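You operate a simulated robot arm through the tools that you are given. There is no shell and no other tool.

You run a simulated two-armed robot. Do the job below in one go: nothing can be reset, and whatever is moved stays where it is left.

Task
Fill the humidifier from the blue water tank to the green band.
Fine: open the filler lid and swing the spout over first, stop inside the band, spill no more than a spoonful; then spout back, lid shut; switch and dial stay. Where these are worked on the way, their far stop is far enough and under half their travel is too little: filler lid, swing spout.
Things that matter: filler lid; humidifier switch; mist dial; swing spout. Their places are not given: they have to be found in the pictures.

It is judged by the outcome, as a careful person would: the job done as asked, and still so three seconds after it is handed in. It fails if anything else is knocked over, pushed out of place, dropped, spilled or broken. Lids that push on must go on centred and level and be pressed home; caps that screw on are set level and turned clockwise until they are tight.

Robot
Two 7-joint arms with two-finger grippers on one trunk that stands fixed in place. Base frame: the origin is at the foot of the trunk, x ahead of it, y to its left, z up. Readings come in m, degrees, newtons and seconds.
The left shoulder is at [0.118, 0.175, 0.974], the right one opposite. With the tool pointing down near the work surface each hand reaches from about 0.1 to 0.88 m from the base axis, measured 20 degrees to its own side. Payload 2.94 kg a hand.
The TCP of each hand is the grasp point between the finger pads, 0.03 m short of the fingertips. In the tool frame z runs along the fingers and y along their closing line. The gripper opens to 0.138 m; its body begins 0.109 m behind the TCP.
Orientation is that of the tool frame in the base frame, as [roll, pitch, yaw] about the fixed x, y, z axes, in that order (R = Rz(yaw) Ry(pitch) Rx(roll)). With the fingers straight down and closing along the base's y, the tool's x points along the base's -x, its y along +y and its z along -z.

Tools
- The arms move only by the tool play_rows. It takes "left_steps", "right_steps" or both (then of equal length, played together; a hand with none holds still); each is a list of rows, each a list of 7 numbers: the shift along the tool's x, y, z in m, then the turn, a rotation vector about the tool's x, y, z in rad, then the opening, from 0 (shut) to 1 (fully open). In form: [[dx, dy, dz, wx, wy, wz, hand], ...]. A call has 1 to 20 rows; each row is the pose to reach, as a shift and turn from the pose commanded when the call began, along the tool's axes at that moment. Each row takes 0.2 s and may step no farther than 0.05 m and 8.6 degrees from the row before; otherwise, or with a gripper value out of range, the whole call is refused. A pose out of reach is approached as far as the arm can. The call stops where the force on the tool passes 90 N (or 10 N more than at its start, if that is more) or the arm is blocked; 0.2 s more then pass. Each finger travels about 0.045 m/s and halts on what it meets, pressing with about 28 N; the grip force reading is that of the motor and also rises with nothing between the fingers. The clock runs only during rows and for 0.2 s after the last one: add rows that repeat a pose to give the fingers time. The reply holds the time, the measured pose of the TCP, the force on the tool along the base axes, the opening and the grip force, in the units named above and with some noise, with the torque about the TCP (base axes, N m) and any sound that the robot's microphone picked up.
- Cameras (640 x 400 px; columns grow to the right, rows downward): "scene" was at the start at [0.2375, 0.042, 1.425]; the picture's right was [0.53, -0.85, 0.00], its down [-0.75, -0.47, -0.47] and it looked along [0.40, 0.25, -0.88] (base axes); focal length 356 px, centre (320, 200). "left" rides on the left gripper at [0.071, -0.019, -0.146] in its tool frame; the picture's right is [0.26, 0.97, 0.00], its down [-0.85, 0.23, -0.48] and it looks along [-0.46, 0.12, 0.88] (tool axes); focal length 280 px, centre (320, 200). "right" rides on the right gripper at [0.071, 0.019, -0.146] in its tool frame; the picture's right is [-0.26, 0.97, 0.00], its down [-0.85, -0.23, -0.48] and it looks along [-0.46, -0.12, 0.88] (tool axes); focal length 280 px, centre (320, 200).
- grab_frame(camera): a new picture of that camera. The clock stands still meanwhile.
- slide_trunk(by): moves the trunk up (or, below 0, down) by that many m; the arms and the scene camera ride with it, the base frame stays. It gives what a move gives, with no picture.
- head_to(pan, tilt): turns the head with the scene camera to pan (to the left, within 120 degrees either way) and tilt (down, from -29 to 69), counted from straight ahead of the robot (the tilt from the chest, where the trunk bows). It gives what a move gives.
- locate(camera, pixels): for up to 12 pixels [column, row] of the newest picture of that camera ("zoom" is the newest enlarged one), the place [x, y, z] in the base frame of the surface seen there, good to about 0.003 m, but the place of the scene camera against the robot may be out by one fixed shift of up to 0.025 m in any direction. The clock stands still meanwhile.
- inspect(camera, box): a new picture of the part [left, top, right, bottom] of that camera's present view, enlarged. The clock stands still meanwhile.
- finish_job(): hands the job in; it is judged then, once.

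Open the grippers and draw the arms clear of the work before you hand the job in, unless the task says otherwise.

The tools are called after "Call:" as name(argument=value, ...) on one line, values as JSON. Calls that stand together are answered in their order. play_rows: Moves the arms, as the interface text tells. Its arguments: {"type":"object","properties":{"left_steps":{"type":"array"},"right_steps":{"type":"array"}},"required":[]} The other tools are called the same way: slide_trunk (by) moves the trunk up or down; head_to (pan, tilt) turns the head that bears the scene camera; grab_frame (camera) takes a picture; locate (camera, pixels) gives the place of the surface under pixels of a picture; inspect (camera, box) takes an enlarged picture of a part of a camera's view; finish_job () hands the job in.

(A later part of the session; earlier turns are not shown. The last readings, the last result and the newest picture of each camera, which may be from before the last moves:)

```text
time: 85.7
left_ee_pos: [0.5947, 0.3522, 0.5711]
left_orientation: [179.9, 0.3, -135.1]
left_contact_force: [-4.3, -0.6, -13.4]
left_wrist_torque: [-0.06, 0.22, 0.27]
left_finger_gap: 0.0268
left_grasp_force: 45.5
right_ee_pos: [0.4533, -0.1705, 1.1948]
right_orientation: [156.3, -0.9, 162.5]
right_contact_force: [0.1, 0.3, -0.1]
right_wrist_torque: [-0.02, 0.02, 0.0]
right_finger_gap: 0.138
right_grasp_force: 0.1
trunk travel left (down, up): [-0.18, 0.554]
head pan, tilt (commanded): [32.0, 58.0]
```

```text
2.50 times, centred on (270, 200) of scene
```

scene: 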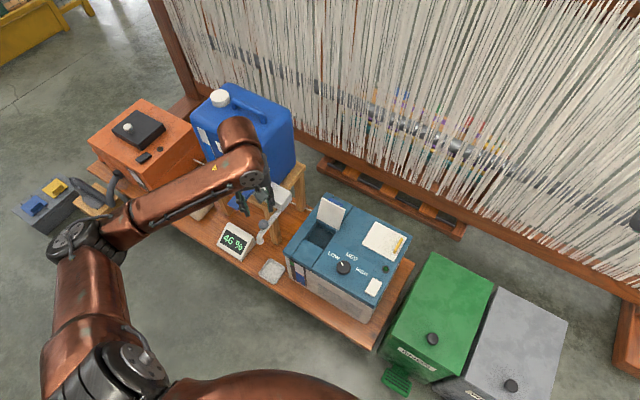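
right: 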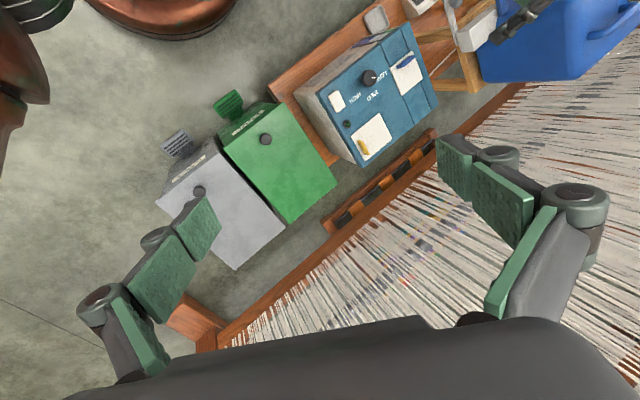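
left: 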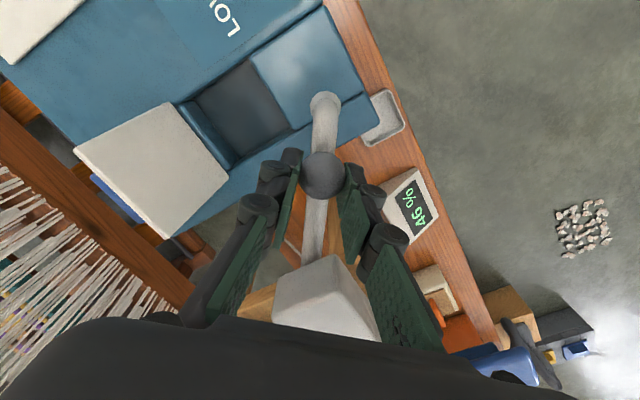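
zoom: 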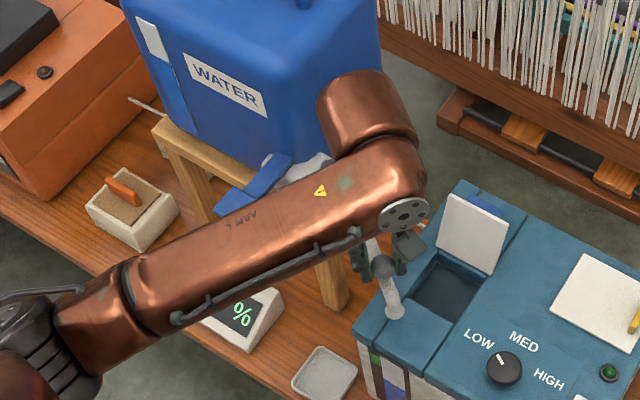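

The spout swings smoothly toward the opening. I continue to 90°, watching for its stop.

Call:
play_rows(left_steps=[[-0.0015, -0.0062, 0, 0, 0, 0, 0.14], [-0.0035, -0.0121, 0, 0, 0, 0, 0.14], [-0.0057, -0.018, 0, 0, 0, 0, 0.14], [-0.0084, -0.0236, 0, 0, 0, 0, 0.14], [-0.0115, -0.0291, 0, 0, 0, 0, 0.14], [-0.0148, -0.0344, 0, 0, 0, 0, 0.14], [-0.0185, -0.0395, 0, 0, 0, 0, 0.14], [-0.0226, -0.0443, 0, 0, 0, 0, 0.14], [-0.026, -0.0479, 0, 0, 0, 0, 0.14], [-0.026, -0.0479, 0, 0, 0, 0, 0.14]])

Call:
grab_frame(camera="left")

Call:
inspect(camera="scene", box=[250, 150, 410, 290])

```text
time: 87.9
left_ee_pos: [0.6468, 0.3361, 0.5714]
left_orientation: [179.8, 0.3, -135.2]
left_contact_force: [-2.2, 3.6, -14.3]
left_wrist_torque: [0.17, -0.03, 0.22]
left_finger_gap: 0.0272
left_grasp_force: 44.9
right_ee_pos: [0.4542, -0.1728, 1.194]
right_orientation: [156.3, -0.9, 162.4]
right_contact_force: [-0.5, 0.4, -0.7]
right_wrist_torque: [-0.03, 0.03, -0.01]
right_finger_gap: 0.1377
right_grasp_force: 0.1
trunk travel left (down, up): [-0.18, 0.554]
head pan, tilt (commanded): [32.0, 58.0]
```

```text
taken
```

left: 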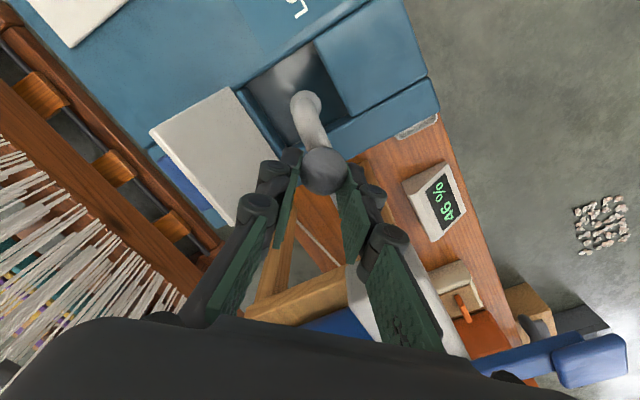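

```text
2.86 times, centred on (330, 220) of scene
```

zoom: 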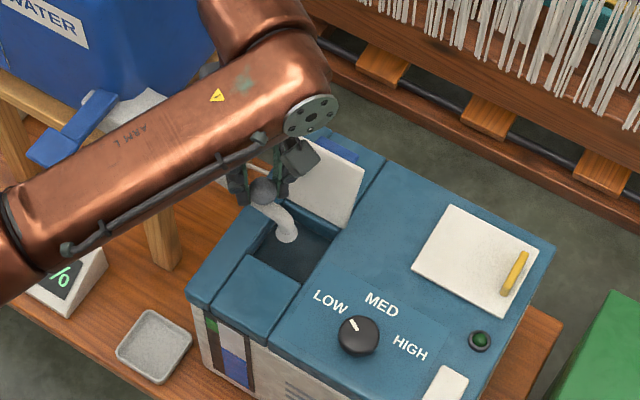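

The spout tip is over the filler opening. I verify the tip's position against the opening edges before letting go.

Call:
locate(camera="left", pixels=[[303, 98], [312, 112], [315, 130], [275, 80], [320, 75], [300, 60], [335, 110], [285, 115], [325, 170]])

Call:
inspect(camera="left", box=[230, 30, 390, 190])

```text
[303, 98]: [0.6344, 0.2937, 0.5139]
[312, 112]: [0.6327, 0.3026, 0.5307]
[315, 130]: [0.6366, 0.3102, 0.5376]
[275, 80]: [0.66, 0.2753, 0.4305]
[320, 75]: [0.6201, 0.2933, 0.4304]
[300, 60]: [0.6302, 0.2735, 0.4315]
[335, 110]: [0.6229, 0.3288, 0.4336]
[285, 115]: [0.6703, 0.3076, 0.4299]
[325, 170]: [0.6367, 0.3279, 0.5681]
```

```text
2.50 times, centred on (310, 110) of left
```

zoom: 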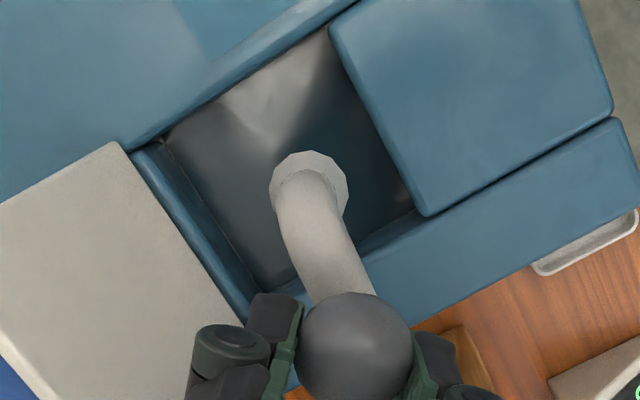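

The tip is inside the opening (about (0.635, 0.295), opening x 0.61–0.69, y 0.265–0.34); the knob slid a few mm in the pads, so the spout is at about 86°. I push another centimetre in +x to bring it fully over or to its stop.

Call:
play_rows(left_steps=[[-0.0018, -0.0018, 0, 0, 0, 0, 0.14], [-0.0036, -0.0036, 0, 0, 0, 0, 0.14], [-0.0053, -0.0053, 0, 0, 0, 0, 0.14], [-0.0071, -0.0071, 0, 0, 0, 0, 0.14], [-0.0071, -0.0071, 0, 0, 0, 0, 0.14]])

Call:
inspect(camera="left", box=[230, 30, 390, 190])

Call:
locate(camera="zoom", pixels=[[310, 170], [355, 345], [320, 240], [330, 270]])

```text
time: 89.1
left_ee_pos: [0.6557, 0.3357, 0.5707]
left_orientation: [179.8, 0.3, -135.2]
left_contact_force: [-14.7, -0.9, -7.1]
left_wrist_torque: [-0.04, 0.35, -0.21]
left_finger_gap: 0.0268
left_grasp_force: 44.5
right_ee_pos: [0.4531, -0.1723, 1.1953]
right_orientation: [156.3, -0.9, 162.5]
right_contact_force: [-0.3, -0.1, -0.2]
right_wrist_torque: [-0.02, 0.01, 0.02]
right_finger_gap: 0.138
right_grasp_force: 0.0
trunk travel left (down, up): [-0.18, 0.554]
head pan, tilt (commanded): [32.0, 58.0]
```

```text
2.50 times, centred on (310, 110) of left
```

zoom: 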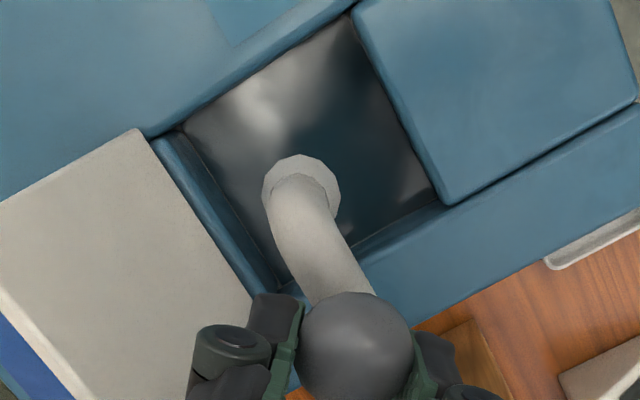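

```text
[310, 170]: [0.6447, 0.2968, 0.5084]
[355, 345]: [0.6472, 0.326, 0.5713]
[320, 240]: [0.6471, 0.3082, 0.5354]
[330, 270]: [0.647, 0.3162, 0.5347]
```

The spout is now at 90°, its tip centred over the opening (0.645, 0.297). I open the fingers a little and rise straight up.

Call:
play_rows(left_steps=[[-0.0071, -0.0071, 0, 0, 0, 0, 0.3], [-0.0071, -0.0071, 0, 0, 0, 0, 0.3], [0, 0, 0, 0, 0, 0, 0.34], [0, 0, -0.01, 0, 0, 0, 0.34], [0, 0, -0.03, 0, 0, 0, 0.34], [0, 0, -0.055, 0, 0, 0, 0.34], [0, 0, -0.08, 0, 0, 0, 0.34], [0, 0, -0.1, 0, 0, 0, 0.34], [0, 0, -0.12, 0, 0, 0, 0.34], [0, 0, -0.12, 0, 0, 0, 0.34]])

Call:
grab_frame(camera="left")

Call:
grab_frame(camera="scene")

```text
time: 91.3
left_ee_pos: [0.6556, 0.3356, 0.6915]
left_orientation: [179.8, 0.4, -135.1]
left_contact_force: [0.5, 0.0, -0.3]
left_wrist_torque: [0.01, -0.03, 0.02]
left_finger_gap: 0.0471
left_grasp_force: 0.1
right_ee_pos: [0.4533, -0.1737, 1.1944]
right_orientation: [156.4, -1.0, 162.5]
right_contact_force: [0.3, 0.1, 0.5]
right_wrist_torque: [-0.01, 0.02, 0.04]
right_finger_gap: 0.1378
right_grasp_force: 0.1
trunk travel left (down, up): [-0.18, 0.554]
head pan, tilt (commanded): [32.0, 58.0]
```

```text
taken
```

left: 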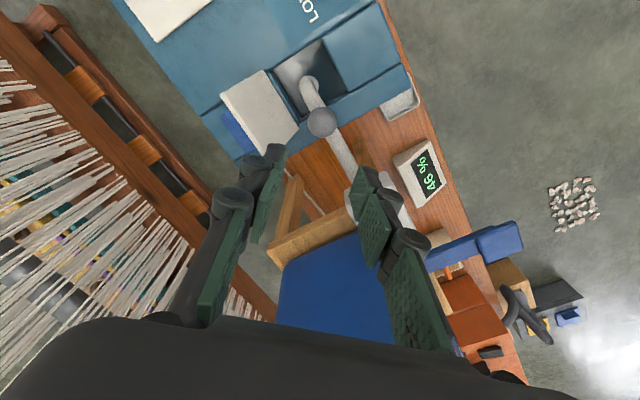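

```text
taken
```

scene: 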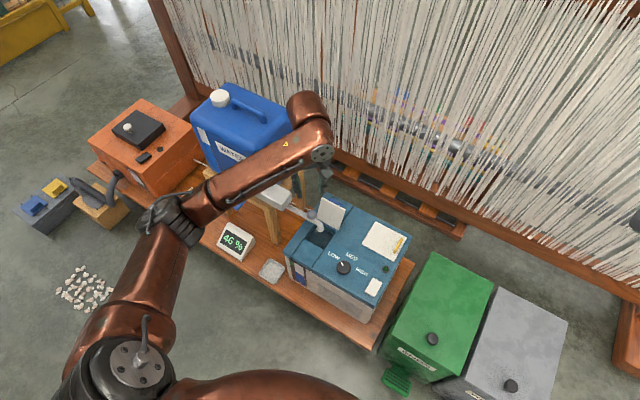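

Lid and spout both stay as set. I go to the tap paddle: first back in −x, then over to above the paddle at (0.537, 0.514), closing the fingers on the way.

Call:
play_rows(left_steps=[[0.007, 0.01, -0.005, 0, 0, 0, 0.3], [0.022, 0.031, -0.01, 0, 0, 0, 0.2], [0.038, 0.053, -0.015, 0, 0, 0, 0.1], [0.054, 0.076, -0.02, 0, 0, 0, 0], [0.0636, 0.0959, -0.02, 0, 0, 0, 0], [0.052, 0.116, -0.02, 0, 0, 0, 0], [0.034, 0.136, -0.02, 0, 0, 0, 0], [0.014, 0.156, -0.02, 0, 0, 0, 0], [-0.006, 0.176, -0.02, 0, 0, 0, 0], [-0.026, 0.195, -0.02, 0, 0, 0, 0], [-0.0423, 0.21, -0.02, 0, 0, 0, 0], [-0.0423, 0.21, -0.02, 0, 0, 0, 0]])

Call:
grab_frame(camera="left")

Call:
grab_frame(camera="scene")

```text
time: 93.9
left_ee_pos: [0.5365, 0.5125, 0.7135]
left_orientation: [179.8, 0.4, -135.1]
left_contact_force: [-0.2, 0.3, 0.1]
left_wrist_torque: [0.0, 0.0, 0.01]
left_finger_gap: 0.0002
left_grasp_force: 28.5
right_ee_pos: [0.4516, -0.1716, 1.1957]
right_orientation: [156.3, -0.9, 162.5]
right_contact_force: [-0.1, -0.4, -1.2]
right_wrist_torque: [-0.02, -0.02, 0.01]
right_finger_gap: 0.1381
right_grasp_force: 0.1
trunk travel left (down, up): [-0.18, 0.554]
head pan, tilt (commanded): [32.0, 58.0]
```

```text
taken
```

left: 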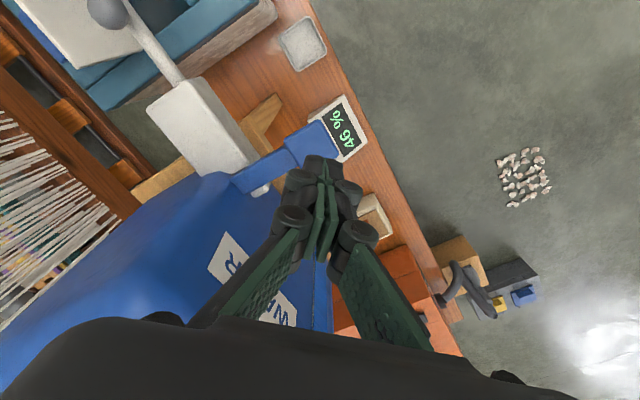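

```text
taken
```

scene: 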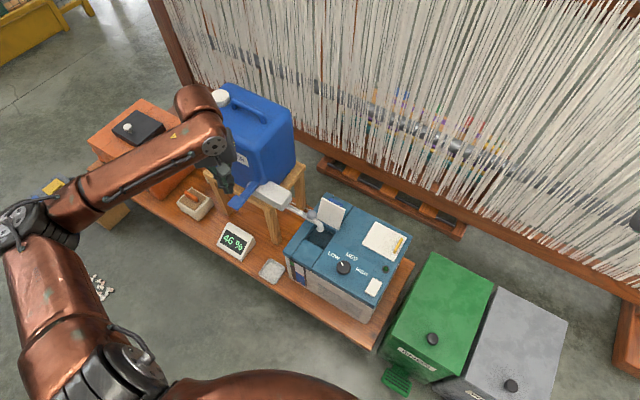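

The gauge is in clear view (scene (298,268)). I take baseline close-ups of the gauge and of the paddle.

Call:
inspect(camera="scene", box=[278, 248, 328, 298])

Call:
inspect(camera="scene", box=[210, 150, 350, 260])

Call:
locate(camera="left", pixels=[[315, 130], [300, 140], [330, 140], [312, 152], [290, 155], [265, 172], [245, 180], [335, 125], [200, 130]])

```text
8.00 times, centred on (303, 273) of scene
```

zoom: 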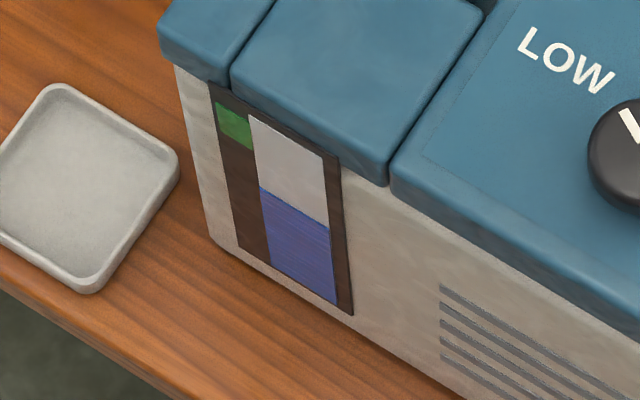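

```text
3.64 times, centred on (280, 205) of scene
```

zoom: 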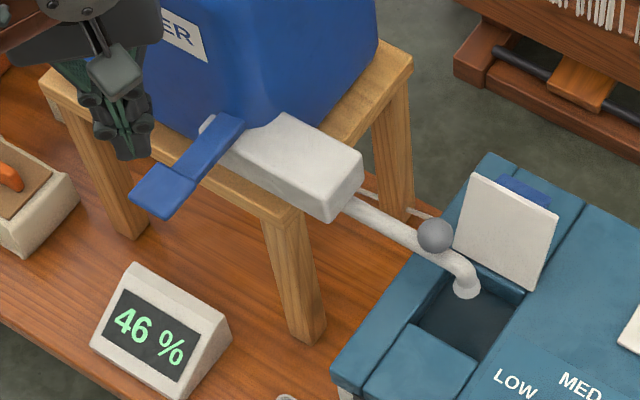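

```text
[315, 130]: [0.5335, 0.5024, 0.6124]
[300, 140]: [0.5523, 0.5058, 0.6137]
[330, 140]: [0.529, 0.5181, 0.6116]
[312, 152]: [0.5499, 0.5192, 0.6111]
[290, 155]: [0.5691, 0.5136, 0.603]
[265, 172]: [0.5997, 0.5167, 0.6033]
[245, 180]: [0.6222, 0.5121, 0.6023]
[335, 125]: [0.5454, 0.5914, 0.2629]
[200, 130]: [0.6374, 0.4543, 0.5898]
```

Baseline: water at about half the window, the green band spans roughly 74–94% of it. The paddle pad is at (0.538, 0.512, 0.612). I lower the closed fingertips to just above it.

Call:
play_rows(left_steps=[[0, 0, 0.01, 0, 0, 0, 0], [0, 0, 0.03, 0, 0, 0, 0], [0, 0, 0.05, 0, 0, 0, 0], [0, 0, 0.062, 0, 0, 0, 0], [0, 0, 0.066, 0, 0, 0, 0], [0, 0, 0.066, 0, 0, 0, 0]])

Call:
inspect(camera="scene", box=[210, 150, 350, 260])

Call:
grab_frame(camera="left")

```text
time: 95.3
left_ee_pos: [0.5379, 0.514, 0.6469]
left_orientation: [179.8, 0.4, -135.1]
left_contact_force: [-0.2, 0.1, -1.2]
left_wrist_torque: [0.03, 0.02, 0.0]
left_finger_gap: 0.0002
left_grasp_force: 27.7
right_ee_pos: [0.4527, -0.1721, 1.1942]
right_orientation: [156.2, -0.9, 162.5]
right_contact_force: [-0.3, 0.1, 0.4]
right_wrist_torque: [-0.03, -0.01, 0.03]
right_finger_gap: 0.1378
right_grasp_force: 0.0
trunk travel left (down, up): [-0.18, 0.554]
head pan, tilt (commanded): [32.0, 58.0]
```

```text
3.64 times, centred on (280, 205) of scene
```

zoom: 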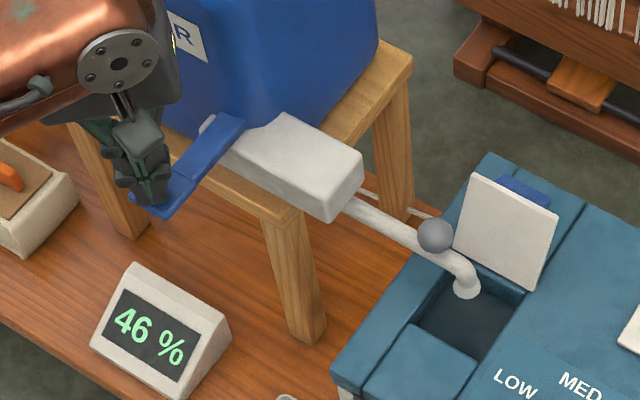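

```text
taken
```

left: 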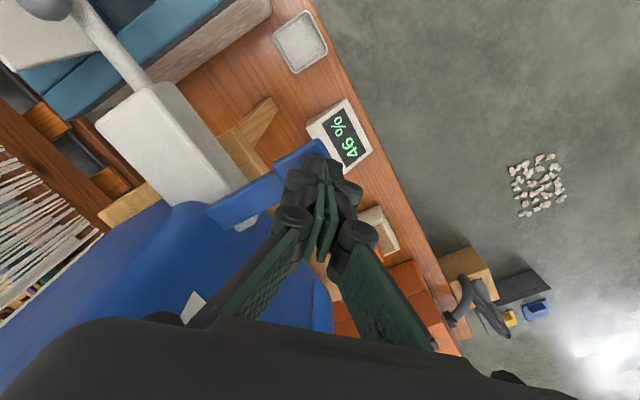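

The fingertips are just above the pad. I press down gently about 5 mm and read the force and the spout.

Call:
play_rows(left_steps=[[0, 0, 0.004, 0, 0, 0, 0], [0, 0, 0.007, 0, 0, 0, 0], [0, 0, 0.01, 0, 0, 0, 0]])

Call:
inspect(camera="scene", box=[210, 150, 350, 260])

Call:
inspect(camera="scene", box=[278, 248, 328, 298])

```text
time: 96.1
left_ee_pos: [0.5391, 0.5144, 0.6373]
left_orientation: [179.8, 0.3, -135.1]
left_contact_force: [-1.8, 1.0, 2.7]
left_wrist_torque: [-0.04, -0.01, 0.02]
left_finger_gap: 0.0057
left_grasp_force: 28.5
right_ee_pos: [0.453, -0.1717, 1.1952]
right_orientation: [156.3, -0.8, 162.5]
right_contact_force: [-0.3, -0.6, -0.9]
right_wrist_torque: [0.0, 0.01, -0.02]
right_finger_gap: 0.138
right_grasp_force: 0.2
trunk travel left (down, up): [-0.18, 0.554]
head pan, tilt (commanded): [32.0, 58.0]
```

```text
3.64 times, centred on (280, 205) of scene
```

zoom: 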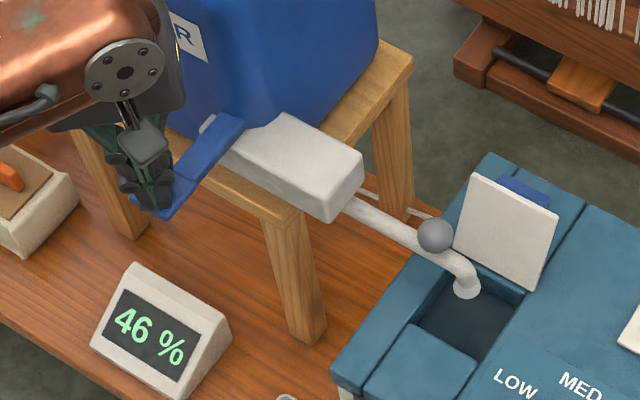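

```text
8.00 times, centred on (303, 273) of scene
```

zoom: 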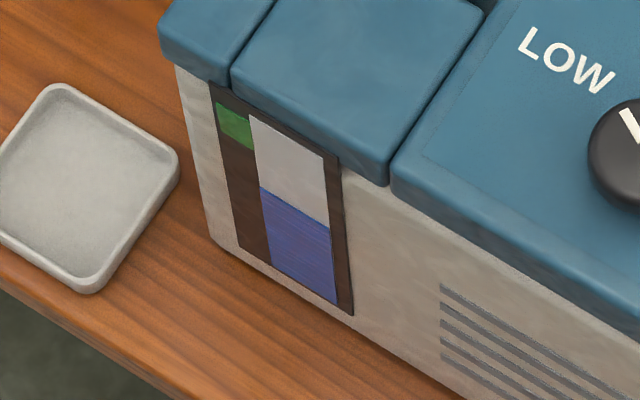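

Only 3 N so far and no flow visible. I check the contact through the left camera before pressing further.

Call:
inspect(camera="left", box=[200, 100, 400, 280])

Call:
locate(camera="zoom", pixels=[[330, 130], [275, 150], [300, 120], [350, 110], [240, 200], [180, 230], [360, 140], [300, 170]])

```text
2.22 times, centred on (300, 190) of left
```

zoom: 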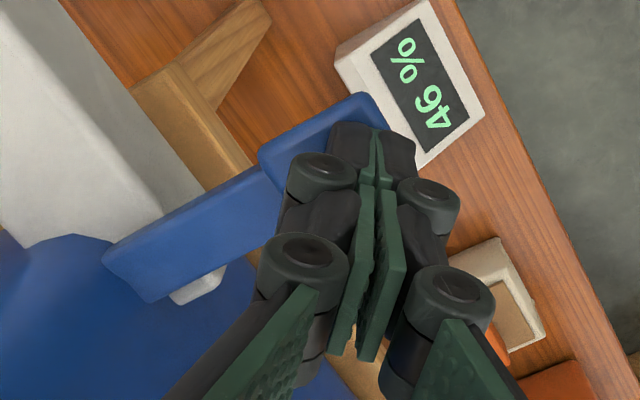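

```text
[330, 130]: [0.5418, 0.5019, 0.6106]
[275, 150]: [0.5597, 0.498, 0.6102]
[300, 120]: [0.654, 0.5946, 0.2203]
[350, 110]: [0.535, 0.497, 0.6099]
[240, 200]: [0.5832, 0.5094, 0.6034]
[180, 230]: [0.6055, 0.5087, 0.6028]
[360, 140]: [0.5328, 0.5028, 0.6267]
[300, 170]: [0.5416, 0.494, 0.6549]
```

The pad has hardly moved. I press another 6 mm.

Call:
play_rows(left_steps=[[0, 0, 0.002, 0, 0, 0, 0], [0, 0, 0.004, 0, 0, 0, 0], [0, 0, 0.006, 0, 0, 0, 0]])

Call:
inspect(camera="scene", box=[210, 150, 350, 260])

Call:
inspect(camera="scene", box=[278, 248, 328, 298])

```text
time: 96.9
left_ee_pos: [0.5377, 0.5147, 0.6314]
left_orientation: [179.9, 0.4, -135.2]
left_contact_force: [1.2, 0.9, 3.5]
left_wrist_torque: [0.01, -0.1, 0.0]
left_finger_gap: 0.0
left_grasp_force: 28.2
right_ee_pos: [0.4527, -0.1726, 1.195]
right_orientation: [156.1, -0.8, 162.4]
right_contact_force: [0.3, 0.1, 0.3]
right_wrist_torque: [0.01, -0.02, 0.0]
right_finger_gap: 0.1379
right_grasp_force: 0.0
trunk travel left (down, up): [-0.18, 0.554]
head pan, tilt (commanded): [32.0, 58.0]
```

```text
3.64 times, centred on (280, 205) of scene
```

zoom: 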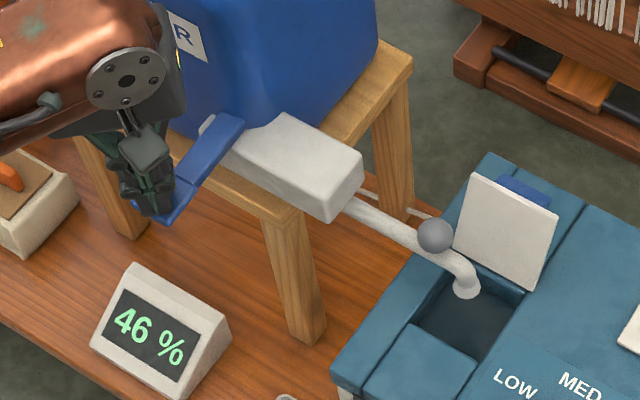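

```text
8.00 times, centred on (303, 273) of scene
```

zoom: 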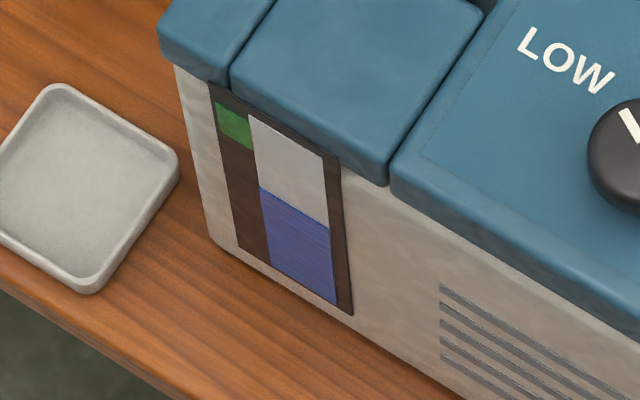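

The paddle is going down against a light 3.5 N spring; no stream yet. I press another 6 mm.

Call:
play_rows(left_steps=[[0, 0, 0.003, 0, 0, 0, 0], [0, 0, 0.006, 0, 0, 0, 0]])

Call:
inspect(camera="scene", box=[210, 150, 350, 260])

Call:
inspect(camera="scene", box=[278, 248, 328, 298])

```text
time: 97.5
left_ee_pos: [0.5383, 0.5137, 0.6241]
left_orientation: [179.8, 0.3, -135.2]
left_contact_force: [-1.3, -2.3, 3.8]
left_wrist_torque: [-0.01, 0.0, -0.02]
left_finger_gap: 0.0001
left_grasp_force: 28.4
right_ee_pos: [0.4534, -0.1733, 1.1947]
right_orientation: [156.2, -0.8, 162.5]
right_contact_force: [0.1, 0.5, 0.0]
right_wrist_torque: [0.0, -0.03, -0.04]
right_finger_gap: 0.1379
right_grasp_force: 0.0
trunk travel left (down, up): [-0.18, 0.554]
head pan, tilt (commanded): [32.0, 58.0]
```

```text
3.64 times, centred on (280, 205) of scene
```

zoom: 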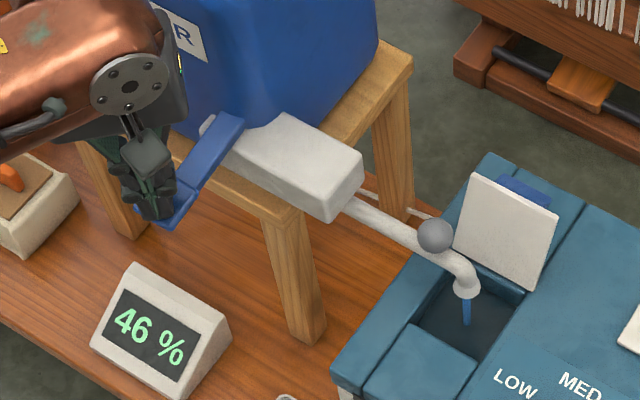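

```text
8.00 times, centred on (303, 273) of scene
```

zoom: 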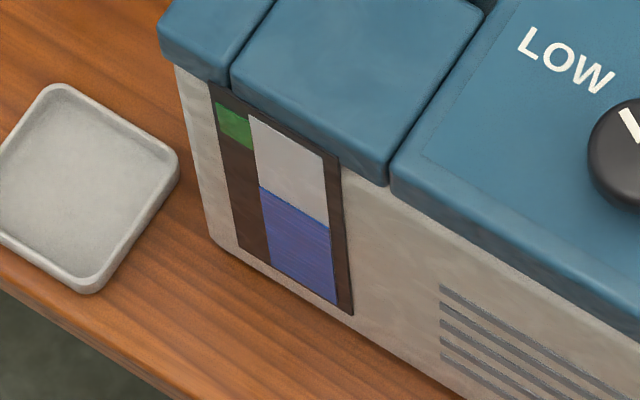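

Water is now streaming from the spout into the opening. I hold this position briefly (about 0.8 s) and check the gauge.

Call:
play_rows(left_steps=[[0, 0, 0, 0, 0, 0, 0], [0, 0, 0, 0, 0, 0, 0], [0, 0, 0, 0, 0, 0, 0]])

Call:
inspect(camera="scene", box=[278, 248, 328, 298])

Call:
inspect(camera="scene", box=[210, 150, 350, 260])

```text
time: 98.3
left_ee_pos: [0.5391, 0.5142, 0.6247]
left_orientation: [179.8, 0.3, -135.1]
left_contact_force: [-1.7, -1.9, 3.6]
left_wrist_torque: [-0.03, 0.0, -0.01]
left_finger_gap: 0.0002
left_grasp_force: 28.3
right_ee_pos: [0.453, -0.1728, 1.194]
right_orientation: [156.2, -0.8, 162.5]
right_contact_force: [0.2, 1.3, 0.3]
right_wrist_torque: [0.04, 0.0, -0.01]
right_finger_gap: 0.1381
right_grasp_force: 0.1
trunk travel left (down, up): [-0.18, 0.554]
head pan, tilt (commanded): [32.0, 58.0]
```

```text
8.00 times, centred on (303, 273) of scene
```

zoom: 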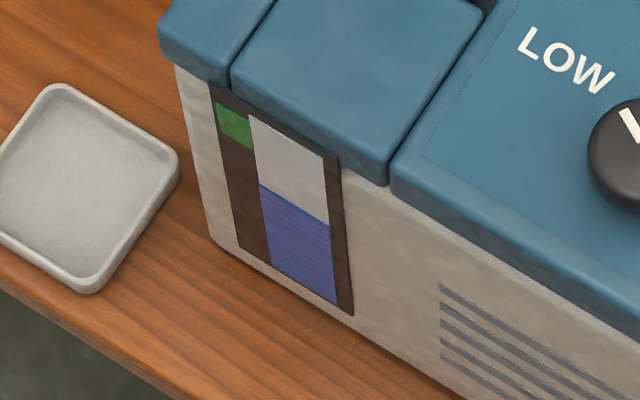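

```text
3.64 times, centred on (280, 205) of scene
```

zoom: 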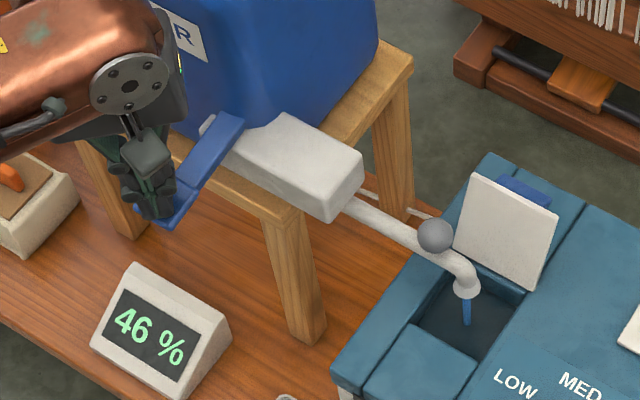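

The level rises only slowly at this opening (about 1–2 px). I hold 2 s more to get the rate.

Call:
play_rows(left_steps=[[0, 0, 0, 0, 0, 0, 0], [0, 0, 0, 0, 0, 0, 0], [0, 0, 0, 0, 0, 0, 0], [0, 0, 0, 0, 0, 0, 0], [0, 0, 0, 0, 0, 0, 0], [0, 0, 0, 0, 0, 0, 0], [0, 0, 0, 0, 0, 0, 0], [0, 0, 0, 0, 0, 0, 0], [0, 0, 0, 0, 0, 0, 0], [0, 0, 0, 0, 0, 0, 0]])

Call:
inspect(camera="scene", box=[278, 248, 328, 298])

```text
time: 100.5
left_ee_pos: [0.5379, 0.5142, 0.6247]
left_orientation: [179.7, 0.4, -135.1]
left_contact_force: [-0.6, 1.1, 3.1]
left_wrist_torque: [0.04, -0.02, 0.01]
left_finger_gap: 0.0005
left_grasp_force: 28.4
right_ee_pos: [0.4529, -0.1723, 1.1941]
right_orientation: [156.2, -0.8, 162.4]
right_contact_force: [-0.1, 0.3, 0.2]
right_wrist_torque: [0.01, -0.01, -0.03]
right_finger_gap: 0.138
right_grasp_force: 0.1
trunk travel left (down, up): [-0.18, 0.554]
head pan, tilt (commanded): [32.0, 58.0]
```

```text
8.00 times, centred on (303, 273) of scene
```

zoom: 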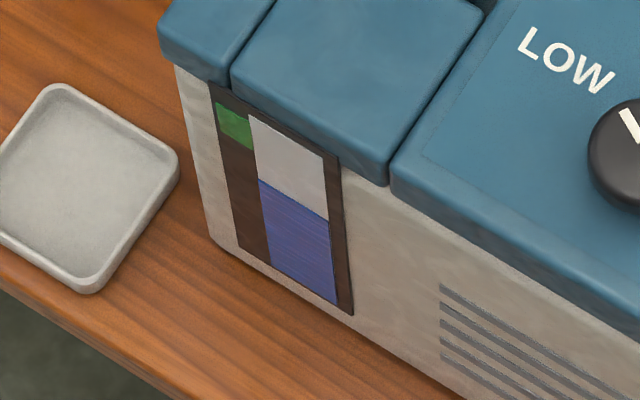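

The level rose about 7 px in roughly 3 s, a gentle rate; about 38 px more are needed to mid-band. I hold for 4 s and re-check.

Call:
play_rows(left_steps=[[0, 0, 0, 0, 0, 0, 0], [0, 0, 0, 0, 0, 0, 0], [0, 0, 0, 0, 0, 0, 0], [0, 0, 0, 0, 0, 0, 0], [0, 0, 0, 0, 0, 0, 0], [0, 0, 0, 0, 0, 0, 0], [0, 0, 0, 0, 0, 0, 0], [0, 0, 0, 0, 0, 0, 0], [0, 0, 0, 0, 0, 0, 0], [0, 0, 0, 0, 0, 0, 0], [0, 0, 0, 0, 0, 0, 0], [0, 0, 0, 0, 0, 0, 0], [0, 0, 0, 0, 0, 0, 0], [0, 0, 0, 0, 0, 0, 0], [0, 0, 0, 0, 0, 0, 0], [0, 0, 0, 0, 0, 0, 0], [0, 0, 0, 0, 0, 0, 0], [0, 0, 0, 0, 0, 0, 0], [0, 0, 0, 0, 0, 0, 0], [0, 0, 0, 0, 0, 0, 0]])

Call:
inspect(camera="scene", box=[278, 248, 328, 298])

Call:
inspect(camera="scene", box=[210, 150, 350, 260])

```text
time: 104.7
left_ee_pos: [0.5389, 0.5156, 0.6248]
left_orientation: [179.8, 0.4, -135.1]
left_contact_force: [-0.4, 0.0, 3.5]
left_wrist_torque: [-0.02, 0.0, 0.02]
left_finger_gap: 0.0001
left_grasp_force: 28.5
right_ee_pos: [0.4523, -0.1723, 1.1943]
right_orientation: [156.3, -0.8, 162.3]
right_contact_force: [0.6, -0.1, 1.1]
right_wrist_torque: [-0.06, -0.03, -0.01]
right_finger_gap: 0.1381
right_grasp_force: 0.0
trunk travel left (down, up): [-0.18, 0.554]
head pan, tilt (commanded): [32.0, 58.0]
```

```text
8.00 times, centred on (303, 273) of scene
```

zoom: 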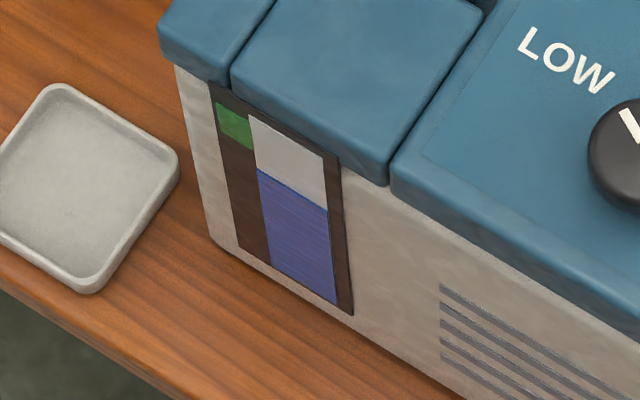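

```text
3.64 times, centred on (280, 205) of scene
```

zoom: 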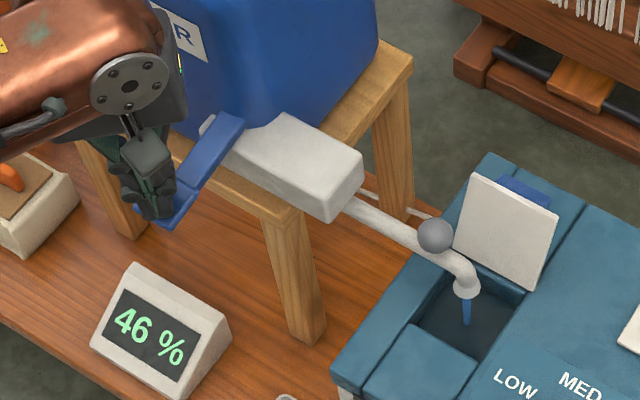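

The level's left edge is at row 167 (band: about rows 120–151), rising 2.6 px/s. I hold another 4 s.

Call:
play_rows(left_steps=[[0, 0, 0, 0, 0, 0, 0], [0, 0, 0, 0, 0, 0, 0], [0, 0, 0, 0, 0, 0, 0], [0, 0, 0, 0, 0, 0, 0], [0, 0, 0, 0, 0, 0, 0], [0, 0, 0, 0, 0, 0, 0], [0, 0, 0, 0, 0, 0, 0], [0, 0, 0, 0, 0, 0, 0], [0, 0, 0, 0, 0, 0, 0], [0, 0, 0, 0, 0, 0, 0], [0, 0, 0, 0, 0, 0, 0], [0, 0, 0, 0, 0, 0, 0], [0, 0, 0, 0, 0, 0, 0], [0, 0, 0, 0, 0, 0, 0], [0, 0, 0, 0, 0, 0, 0], [0, 0, 0, 0, 0, 0, 0], [0, 0, 0, 0, 0, 0, 0], [0, 0, 0, 0, 0, 0, 0], [0, 0, 0, 0, 0, 0, 0], [0, 0, 0, 0, 0, 0, 0]])

Call:
inspect(camera="scene", box=[278, 248, 328, 298])

```text
time: 108.9
left_ee_pos: [0.5381, 0.5151, 0.6251]
left_orientation: [179.9, 0.3, -135.1]
left_contact_force: [-1.2, -0.2, 4.0]
left_wrist_torque: [-0.02, -0.04, -0.03]
left_finger_gap: 0.0
left_grasp_force: 28.9
right_ee_pos: [0.4527, -0.173, 1.1947]
right_orientation: [156.2, -0.8, 162.5]
right_contact_force: [0.1, 0.4, 0.4]
right_wrist_torque: [-0.01, -0.01, -0.01]
right_finger_gap: 0.138
right_grasp_force: 0.0
trunk travel left (down, up): [-0.18, 0.554]
head pan, tilt (commanded): [32.0, 58.0]
```

```text
8.00 times, centred on (303, 273) of scene
```

zoom: 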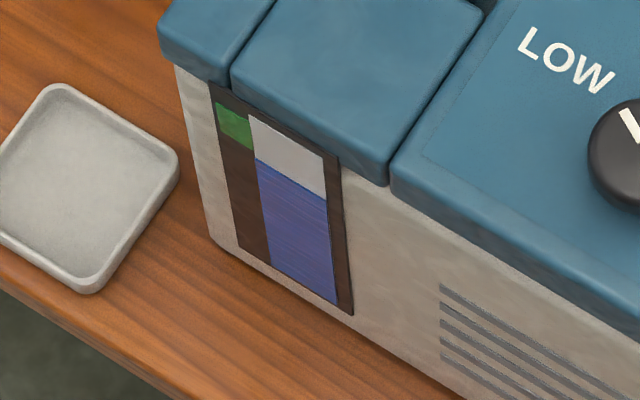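

The level is at row 157, just below the band's lower edge (about 151). I hold another 4 s.

Call:
play_rows(left_steps=[[0, 0, 0, 0, 0, 0, 0], [0, 0, 0, 0, 0, 0, 0], [0, 0, 0, 0, 0, 0, 0], [0, 0, 0, 0, 0, 0, 0], [0, 0, 0, 0, 0, 0, 0], [0, 0, 0, 0, 0, 0, 0], [0, 0, 0, 0, 0, 0, 0], [0, 0, 0, 0, 0, 0, 0], [0, 0, 0, 0, 0, 0, 0], [0, 0, 0, 0, 0, 0, 0], [0, 0, 0, 0, 0, 0, 0], [0, 0, 0, 0, 0, 0, 0], [0, 0, 0, 0, 0, 0, 0], [0, 0, 0, 0, 0, 0, 0], [0, 0, 0, 0, 0, 0, 0], [0, 0, 0, 0, 0, 0, 0], [0, 0, 0, 0, 0, 0, 0], [0, 0, 0, 0, 0, 0, 0], [0, 0, 0, 0, 0, 0, 0], [0, 0, 0, 0, 0, 0, 0]])

Call:
inspect(camera="scene", box=[278, 248, 328, 298])

Call:
inspect(camera="scene", box=[290, 252, 310, 272])

```text
time: 113.1
left_ee_pos: [0.5394, 0.5139, 0.6245]
left_orientation: [179.8, 0.4, -135.1]
left_contact_force: [-1.8, -0.1, 3.8]
left_wrist_torque: [0.0, -0.01, 0.0]
left_finger_gap: 0.0002
left_grasp_force: 28.2
right_ee_pos: [0.4528, -0.1715, 1.1954]
right_orientation: [156.2, -0.8, 162.5]
right_contact_force: [0.2, -0.7, 0.2]
right_wrist_torque: [-0.03, -0.01, 0.02]
right_finger_gap: 0.1381
right_grasp_force: 0.1
trunk travel left (down, up): [-0.18, 0.554]
head pan, tilt (commanded): [32.0, 58.0]
```

```text
8.00 times, centred on (303, 273) of scene
```

zoom: 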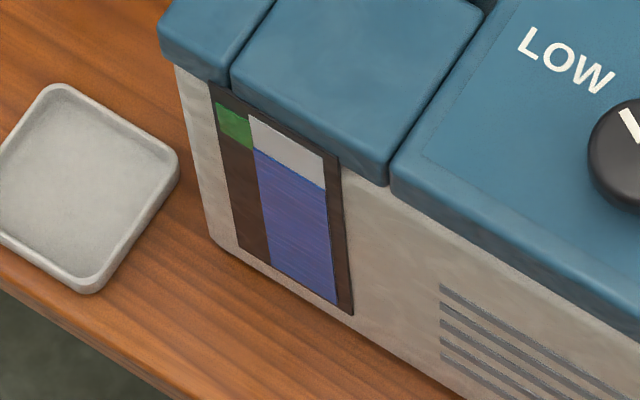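

```text
16.00 times, centred on (300, 262) of scene
```

zoom: 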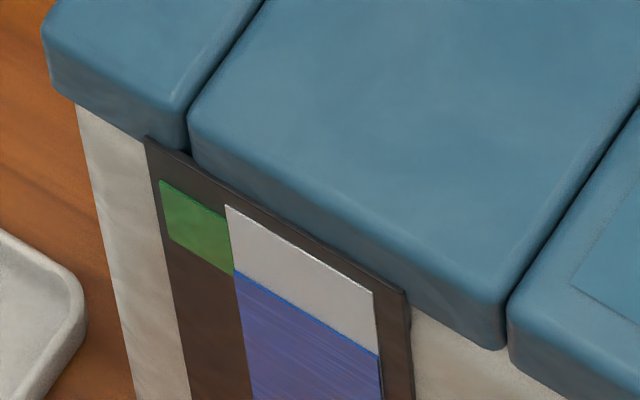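

The level has just entered the band (row 268, band 215–276 in the 16x view). I hold about 3.4 s more to reach mid-band and then lift off within the same call.

Call:
play_rows(left_steps=[[0, 0, 0, 0, 0, 0, 0], [0, 0, 0, 0, 0, 0, 0], [0, 0, 0, 0, 0, 0, 0], [0, 0, 0, 0, 0, 0, 0], [0, 0, 0, 0, 0, 0, 0], [0, 0, 0, 0, 0, 0, 0], [0, 0, 0, 0, 0, 0, 0], [0, 0, 0, 0, 0, 0, 0], [0, 0, 0, 0, 0, 0, 0], [0, 0, 0, 0, 0, 0, 0], [0, 0, 0, 0, 0, 0, 0], [0, 0, 0, 0, 0, 0, 0], [0, 0, 0, 0, 0, 0, 0], [0, 0, 0, 0, 0, 0, 0], [0, 0, 0, 0, 0, 0, 0], [0, 0, 0, 0, 0, 0, 0], [0, 0, -0.01, 0, 0, 0, 0], [0, 0, -0.03, 0, 0, 0, 0], [0, 0, -0.05, 0, 0, 0, 0]])

Call:
inspect(camera="scene", box=[290, 252, 310, 272])

Call:
inspect(camera="scene", box=[210, 150, 350, 260])

```text
time: 117.1
left_ee_pos: [0.5371, 0.5132, 0.6758]
left_orientation: [179.8, 0.4, -135.1]
left_contact_force: [0.1, 0.3, -0.7]
left_wrist_torque: [0.0, -0.04, 0.01]
left_finger_gap: 0.0001
left_grasp_force: 27.9
right_ee_pos: [0.4526, -0.1718, 1.1949]
right_orientation: [156.2, -0.8, 162.5]
right_contact_force: [0.1, -0.1, -0.3]
right_wrist_torque: [0.0, 0.01, 0.03]
right_finger_gap: 0.1383
right_grasp_force: 0.1
trunk travel left (down, up): [-0.18, 0.554]
head pan, tilt (commanded): [32.0, 58.0]
```

```text
16.00 times, centred on (300, 262) of scene
```

zoom: 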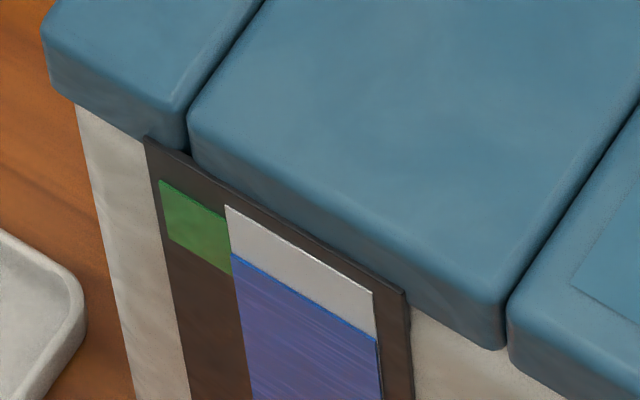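

```text
3.64 times, centred on (280, 205) of scene
```

zoom: 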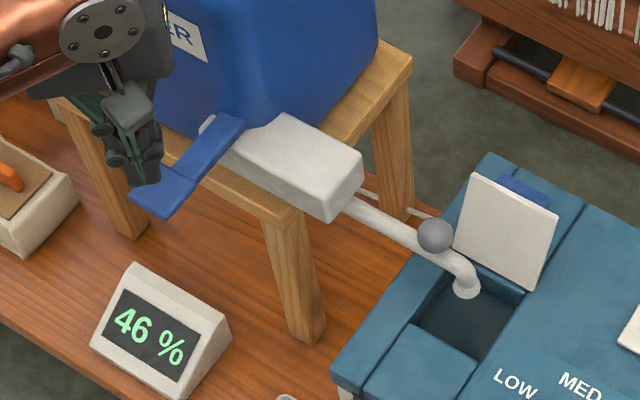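

The flow has stopped, the paddle sprang back, and the level sits inside the band (row 252 between 215 and 276). Now I return to above the spout knob to swing it back, passing in front of the tap.

Call:
play_rows(left_steps=[[0.006, -0.006, -0.012, 0, 0, 0, 0], [0.022, -0.022, -0.024, 0, 0, 0, 0.05], [0.04, -0.04, -0.024, 0, 0, 0, 0.1], [0.058, -0.058, -0.024, 0, 0, 0, 0.2], [0.076, -0.077, -0.024, 0, 0, 0, 0.3], [0.092, -0.096, -0.024, 0, 0, 0, 0.36], [0.102, -0.113, -0.024, 0, 0, 0, 0.36], [0.1, -0.132, -0.024, 0, 0, 0, 0.36], [0.09, -0.15, -0.024, 0, 0, 0, 0.36], [0.078, -0.168, -0.024, 0, 0, 0, 0.36], [0.066, -0.186, -0.024, 0, 0, 0, 0.36], [0.055, -0.2, -0.024, 0, 0, 0, 0.36], [0.0493, -0.2062, -0.024, 0, 0, 0, 0.36], [0.0493, -0.2062, -0.024, 0, 0, 0, 0.36]])

Call:
grab_frame(camera="left")

Call:
grab_frame(camera="scene")

```text
time: 120.1
left_ee_pos: [0.6488, 0.3318, 0.6962]
left_orientation: [179.8, 0.3, -135.1]
left_contact_force: [0.3, -0.7, -0.2]
left_wrist_torque: [-0.02, -0.01, -0.01]
left_finger_gap: 0.0498
left_grasp_force: 0.0
right_ee_pos: [0.4521, -0.1725, 1.1943]
right_orientation: [156.4, -1.0, 162.5]
right_contact_force: [0.2, -0.5, 0.4]
right_wrist_torque: [-0.02, -0.02, -0.01]
right_finger_gap: 0.1379
right_grasp_force: 0.2
trunk travel left (down, up): [-0.18, 0.554]
head pan, tilt (commanded): [32.0, 58.0]
```

```text
taken
```

left: 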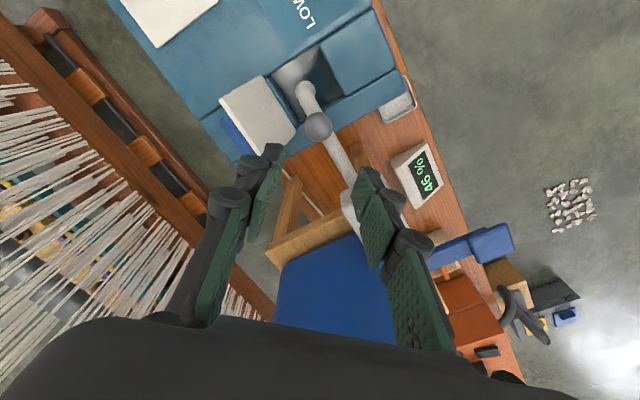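

```text
taken
```

scene: 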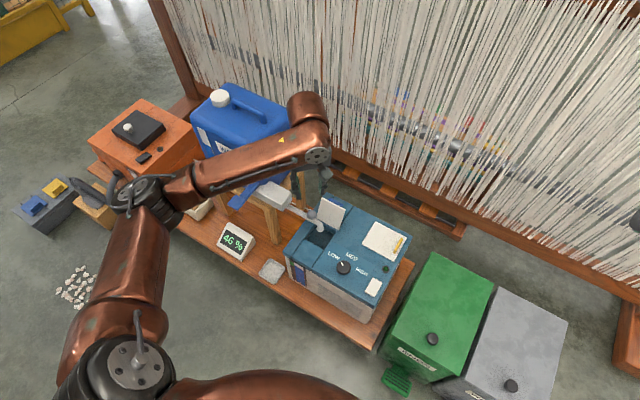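

I locate the knob once more from here and then descend onto it.

Call:
locate(camera="left", pixels=[[318, 125], [310, 100], [340, 160], [255, 110], [290, 125]])

Call:
inspect(camera="scene", box=[290, 252, 310, 272])

```text
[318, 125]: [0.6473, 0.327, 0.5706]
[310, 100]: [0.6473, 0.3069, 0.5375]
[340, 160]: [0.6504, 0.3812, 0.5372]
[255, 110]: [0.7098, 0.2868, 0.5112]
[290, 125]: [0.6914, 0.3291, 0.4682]
```

```text
16.00 times, centred on (300, 262) of scene
```

zoom: 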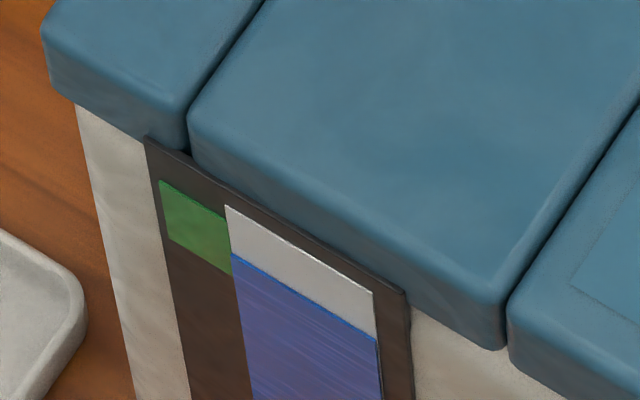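

The level holds steady mid-band. Knob centre is (0.649, 0.330, 0.557); I descend onto it and close.

Call:
play_rows(left_steps=[[0.0005, -0.0005, 0.015, 0, 0, 0, 0.36], [0.001, -0.001, 0.04, 0, 0, 0, 0.36], [0.001, -0.001, 0.065, 0, 0, 0, 0.36], [0.001, -0.001, 0.09, 0, 0, 0, 0.36], [0.001, -0.001, 0.112, 0, 0, 0, 0.36], [0.001, -0.001, 0.1232, 0, 0, 0, 0.36], [0.001, -0.001, 0.1232, 0, 0, 0, 0.28], [0.001, -0.001, 0.1232, 0, 0, 0, 0.2], [0.001, -0.001, 0.1232, 0, 0, 0, 0.14], [0.001, -0.001, 0.1232, 0, 0, 0, 0.14], [0.001, -0.001, 0.1232, 0, 0, 0, 0.14]])

Call:
grab_frame(camera="left")

```text
time: 122.5
left_ee_pos: [0.6503, 0.3298, 0.5764]
left_orientation: [179.9, 0.3, -135.1]
left_contact_force: [1.9, -2.6, -1.4]
left_wrist_torque: [-0.1, -0.03, -0.13]
left_finger_gap: 0.0271
left_grasp_force: 45.2
right_ee_pos: [0.4543, -0.1718, 1.1945]
right_orientation: [156.1, -0.9, 162.6]
right_contact_force: [0.2, -0.2, -0.7]
right_wrist_torque: [-0.02, -0.02, -0.02]
right_finger_gap: 0.138
right_grasp_force: 0.0
trunk travel left (down, up): [-0.18, 0.554]
head pan, tilt (commanded): [32.0, 58.0]
```

```text
taken
```

left: 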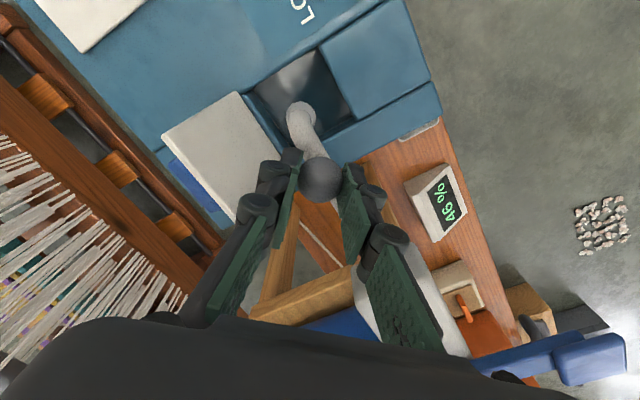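

The knob is gripped again. I swing the spout back along its arc, first to about 45°.

Call:
play_rows(left_steps=[[0.0043, 0.0047, 0, 0, 0, 0, 0.14], [0.0085, 0.0096, 0, 0, 0, 0, 0.14], [0.0122, 0.0149, 0, 0, 0, 0, 0.14], [0.0156, 0.0203, 0, 0, 0, 0, 0.14], [0.0186, 0.026, 0, 0, 0, 0, 0.14], [0.0212, 0.0318, 0, 0, 0, 0, 0.14], [0.0235, 0.0378, 0, 0, 0, 0, 0.14], [0.0254, 0.0439, 0, 0, 0, 0, 0.14], [0.0268, 0.0501, 0, 0, 0, 0, 0.14], [0.0279, 0.0565, 0, 0, 0, 0, 0.14], [0.0285, 0.0629, 0, 0, 0, 0, 0.14], [0.0287, 0.0693, 0, 0, 0, 0, 0.14]])

Call:
grab_frame(camera="left")

Call:
inspect(camera="scene", box=[210, 150, 350, 260])

```text
time: 125.1
left_ee_pos: [0.579, 0.3609, 0.5751]
left_orientation: [179.8, 0.3, -135.0]
left_contact_force: [1.9, -5.3, -2.7]
left_wrist_torque: [-0.2, -0.06, -0.46]
left_finger_gap: 0.0275
left_grasp_force: 45.0
right_ee_pos: [0.4534, -0.1715, 1.1951]
right_orientation: [156.2, -1.0, 162.5]
right_contact_force: [0.2, 0.9, -0.1]
right_wrist_torque: [0.03, 0.01, 0.02]
right_finger_gap: 0.1379
right_grasp_force: 0.1
trunk travel left (down, up): [-0.18, 0.554]
head pan, tilt (commanded): [32.0, 58.0]
```

```text
taken
```

left: 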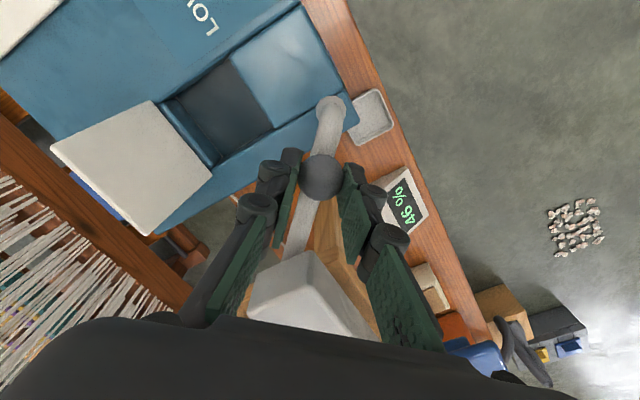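

```text
3.64 times, centred on (280, 205) of scene
```

zoom: 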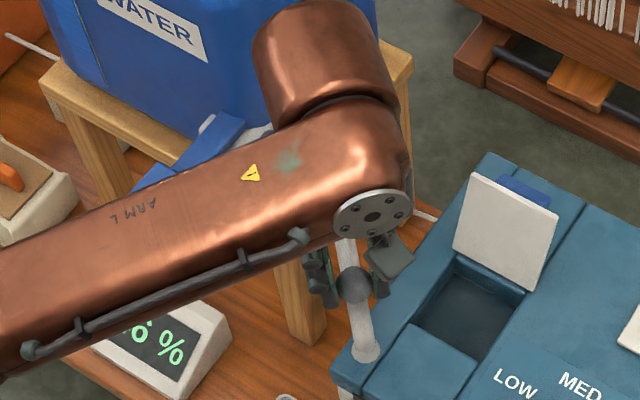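

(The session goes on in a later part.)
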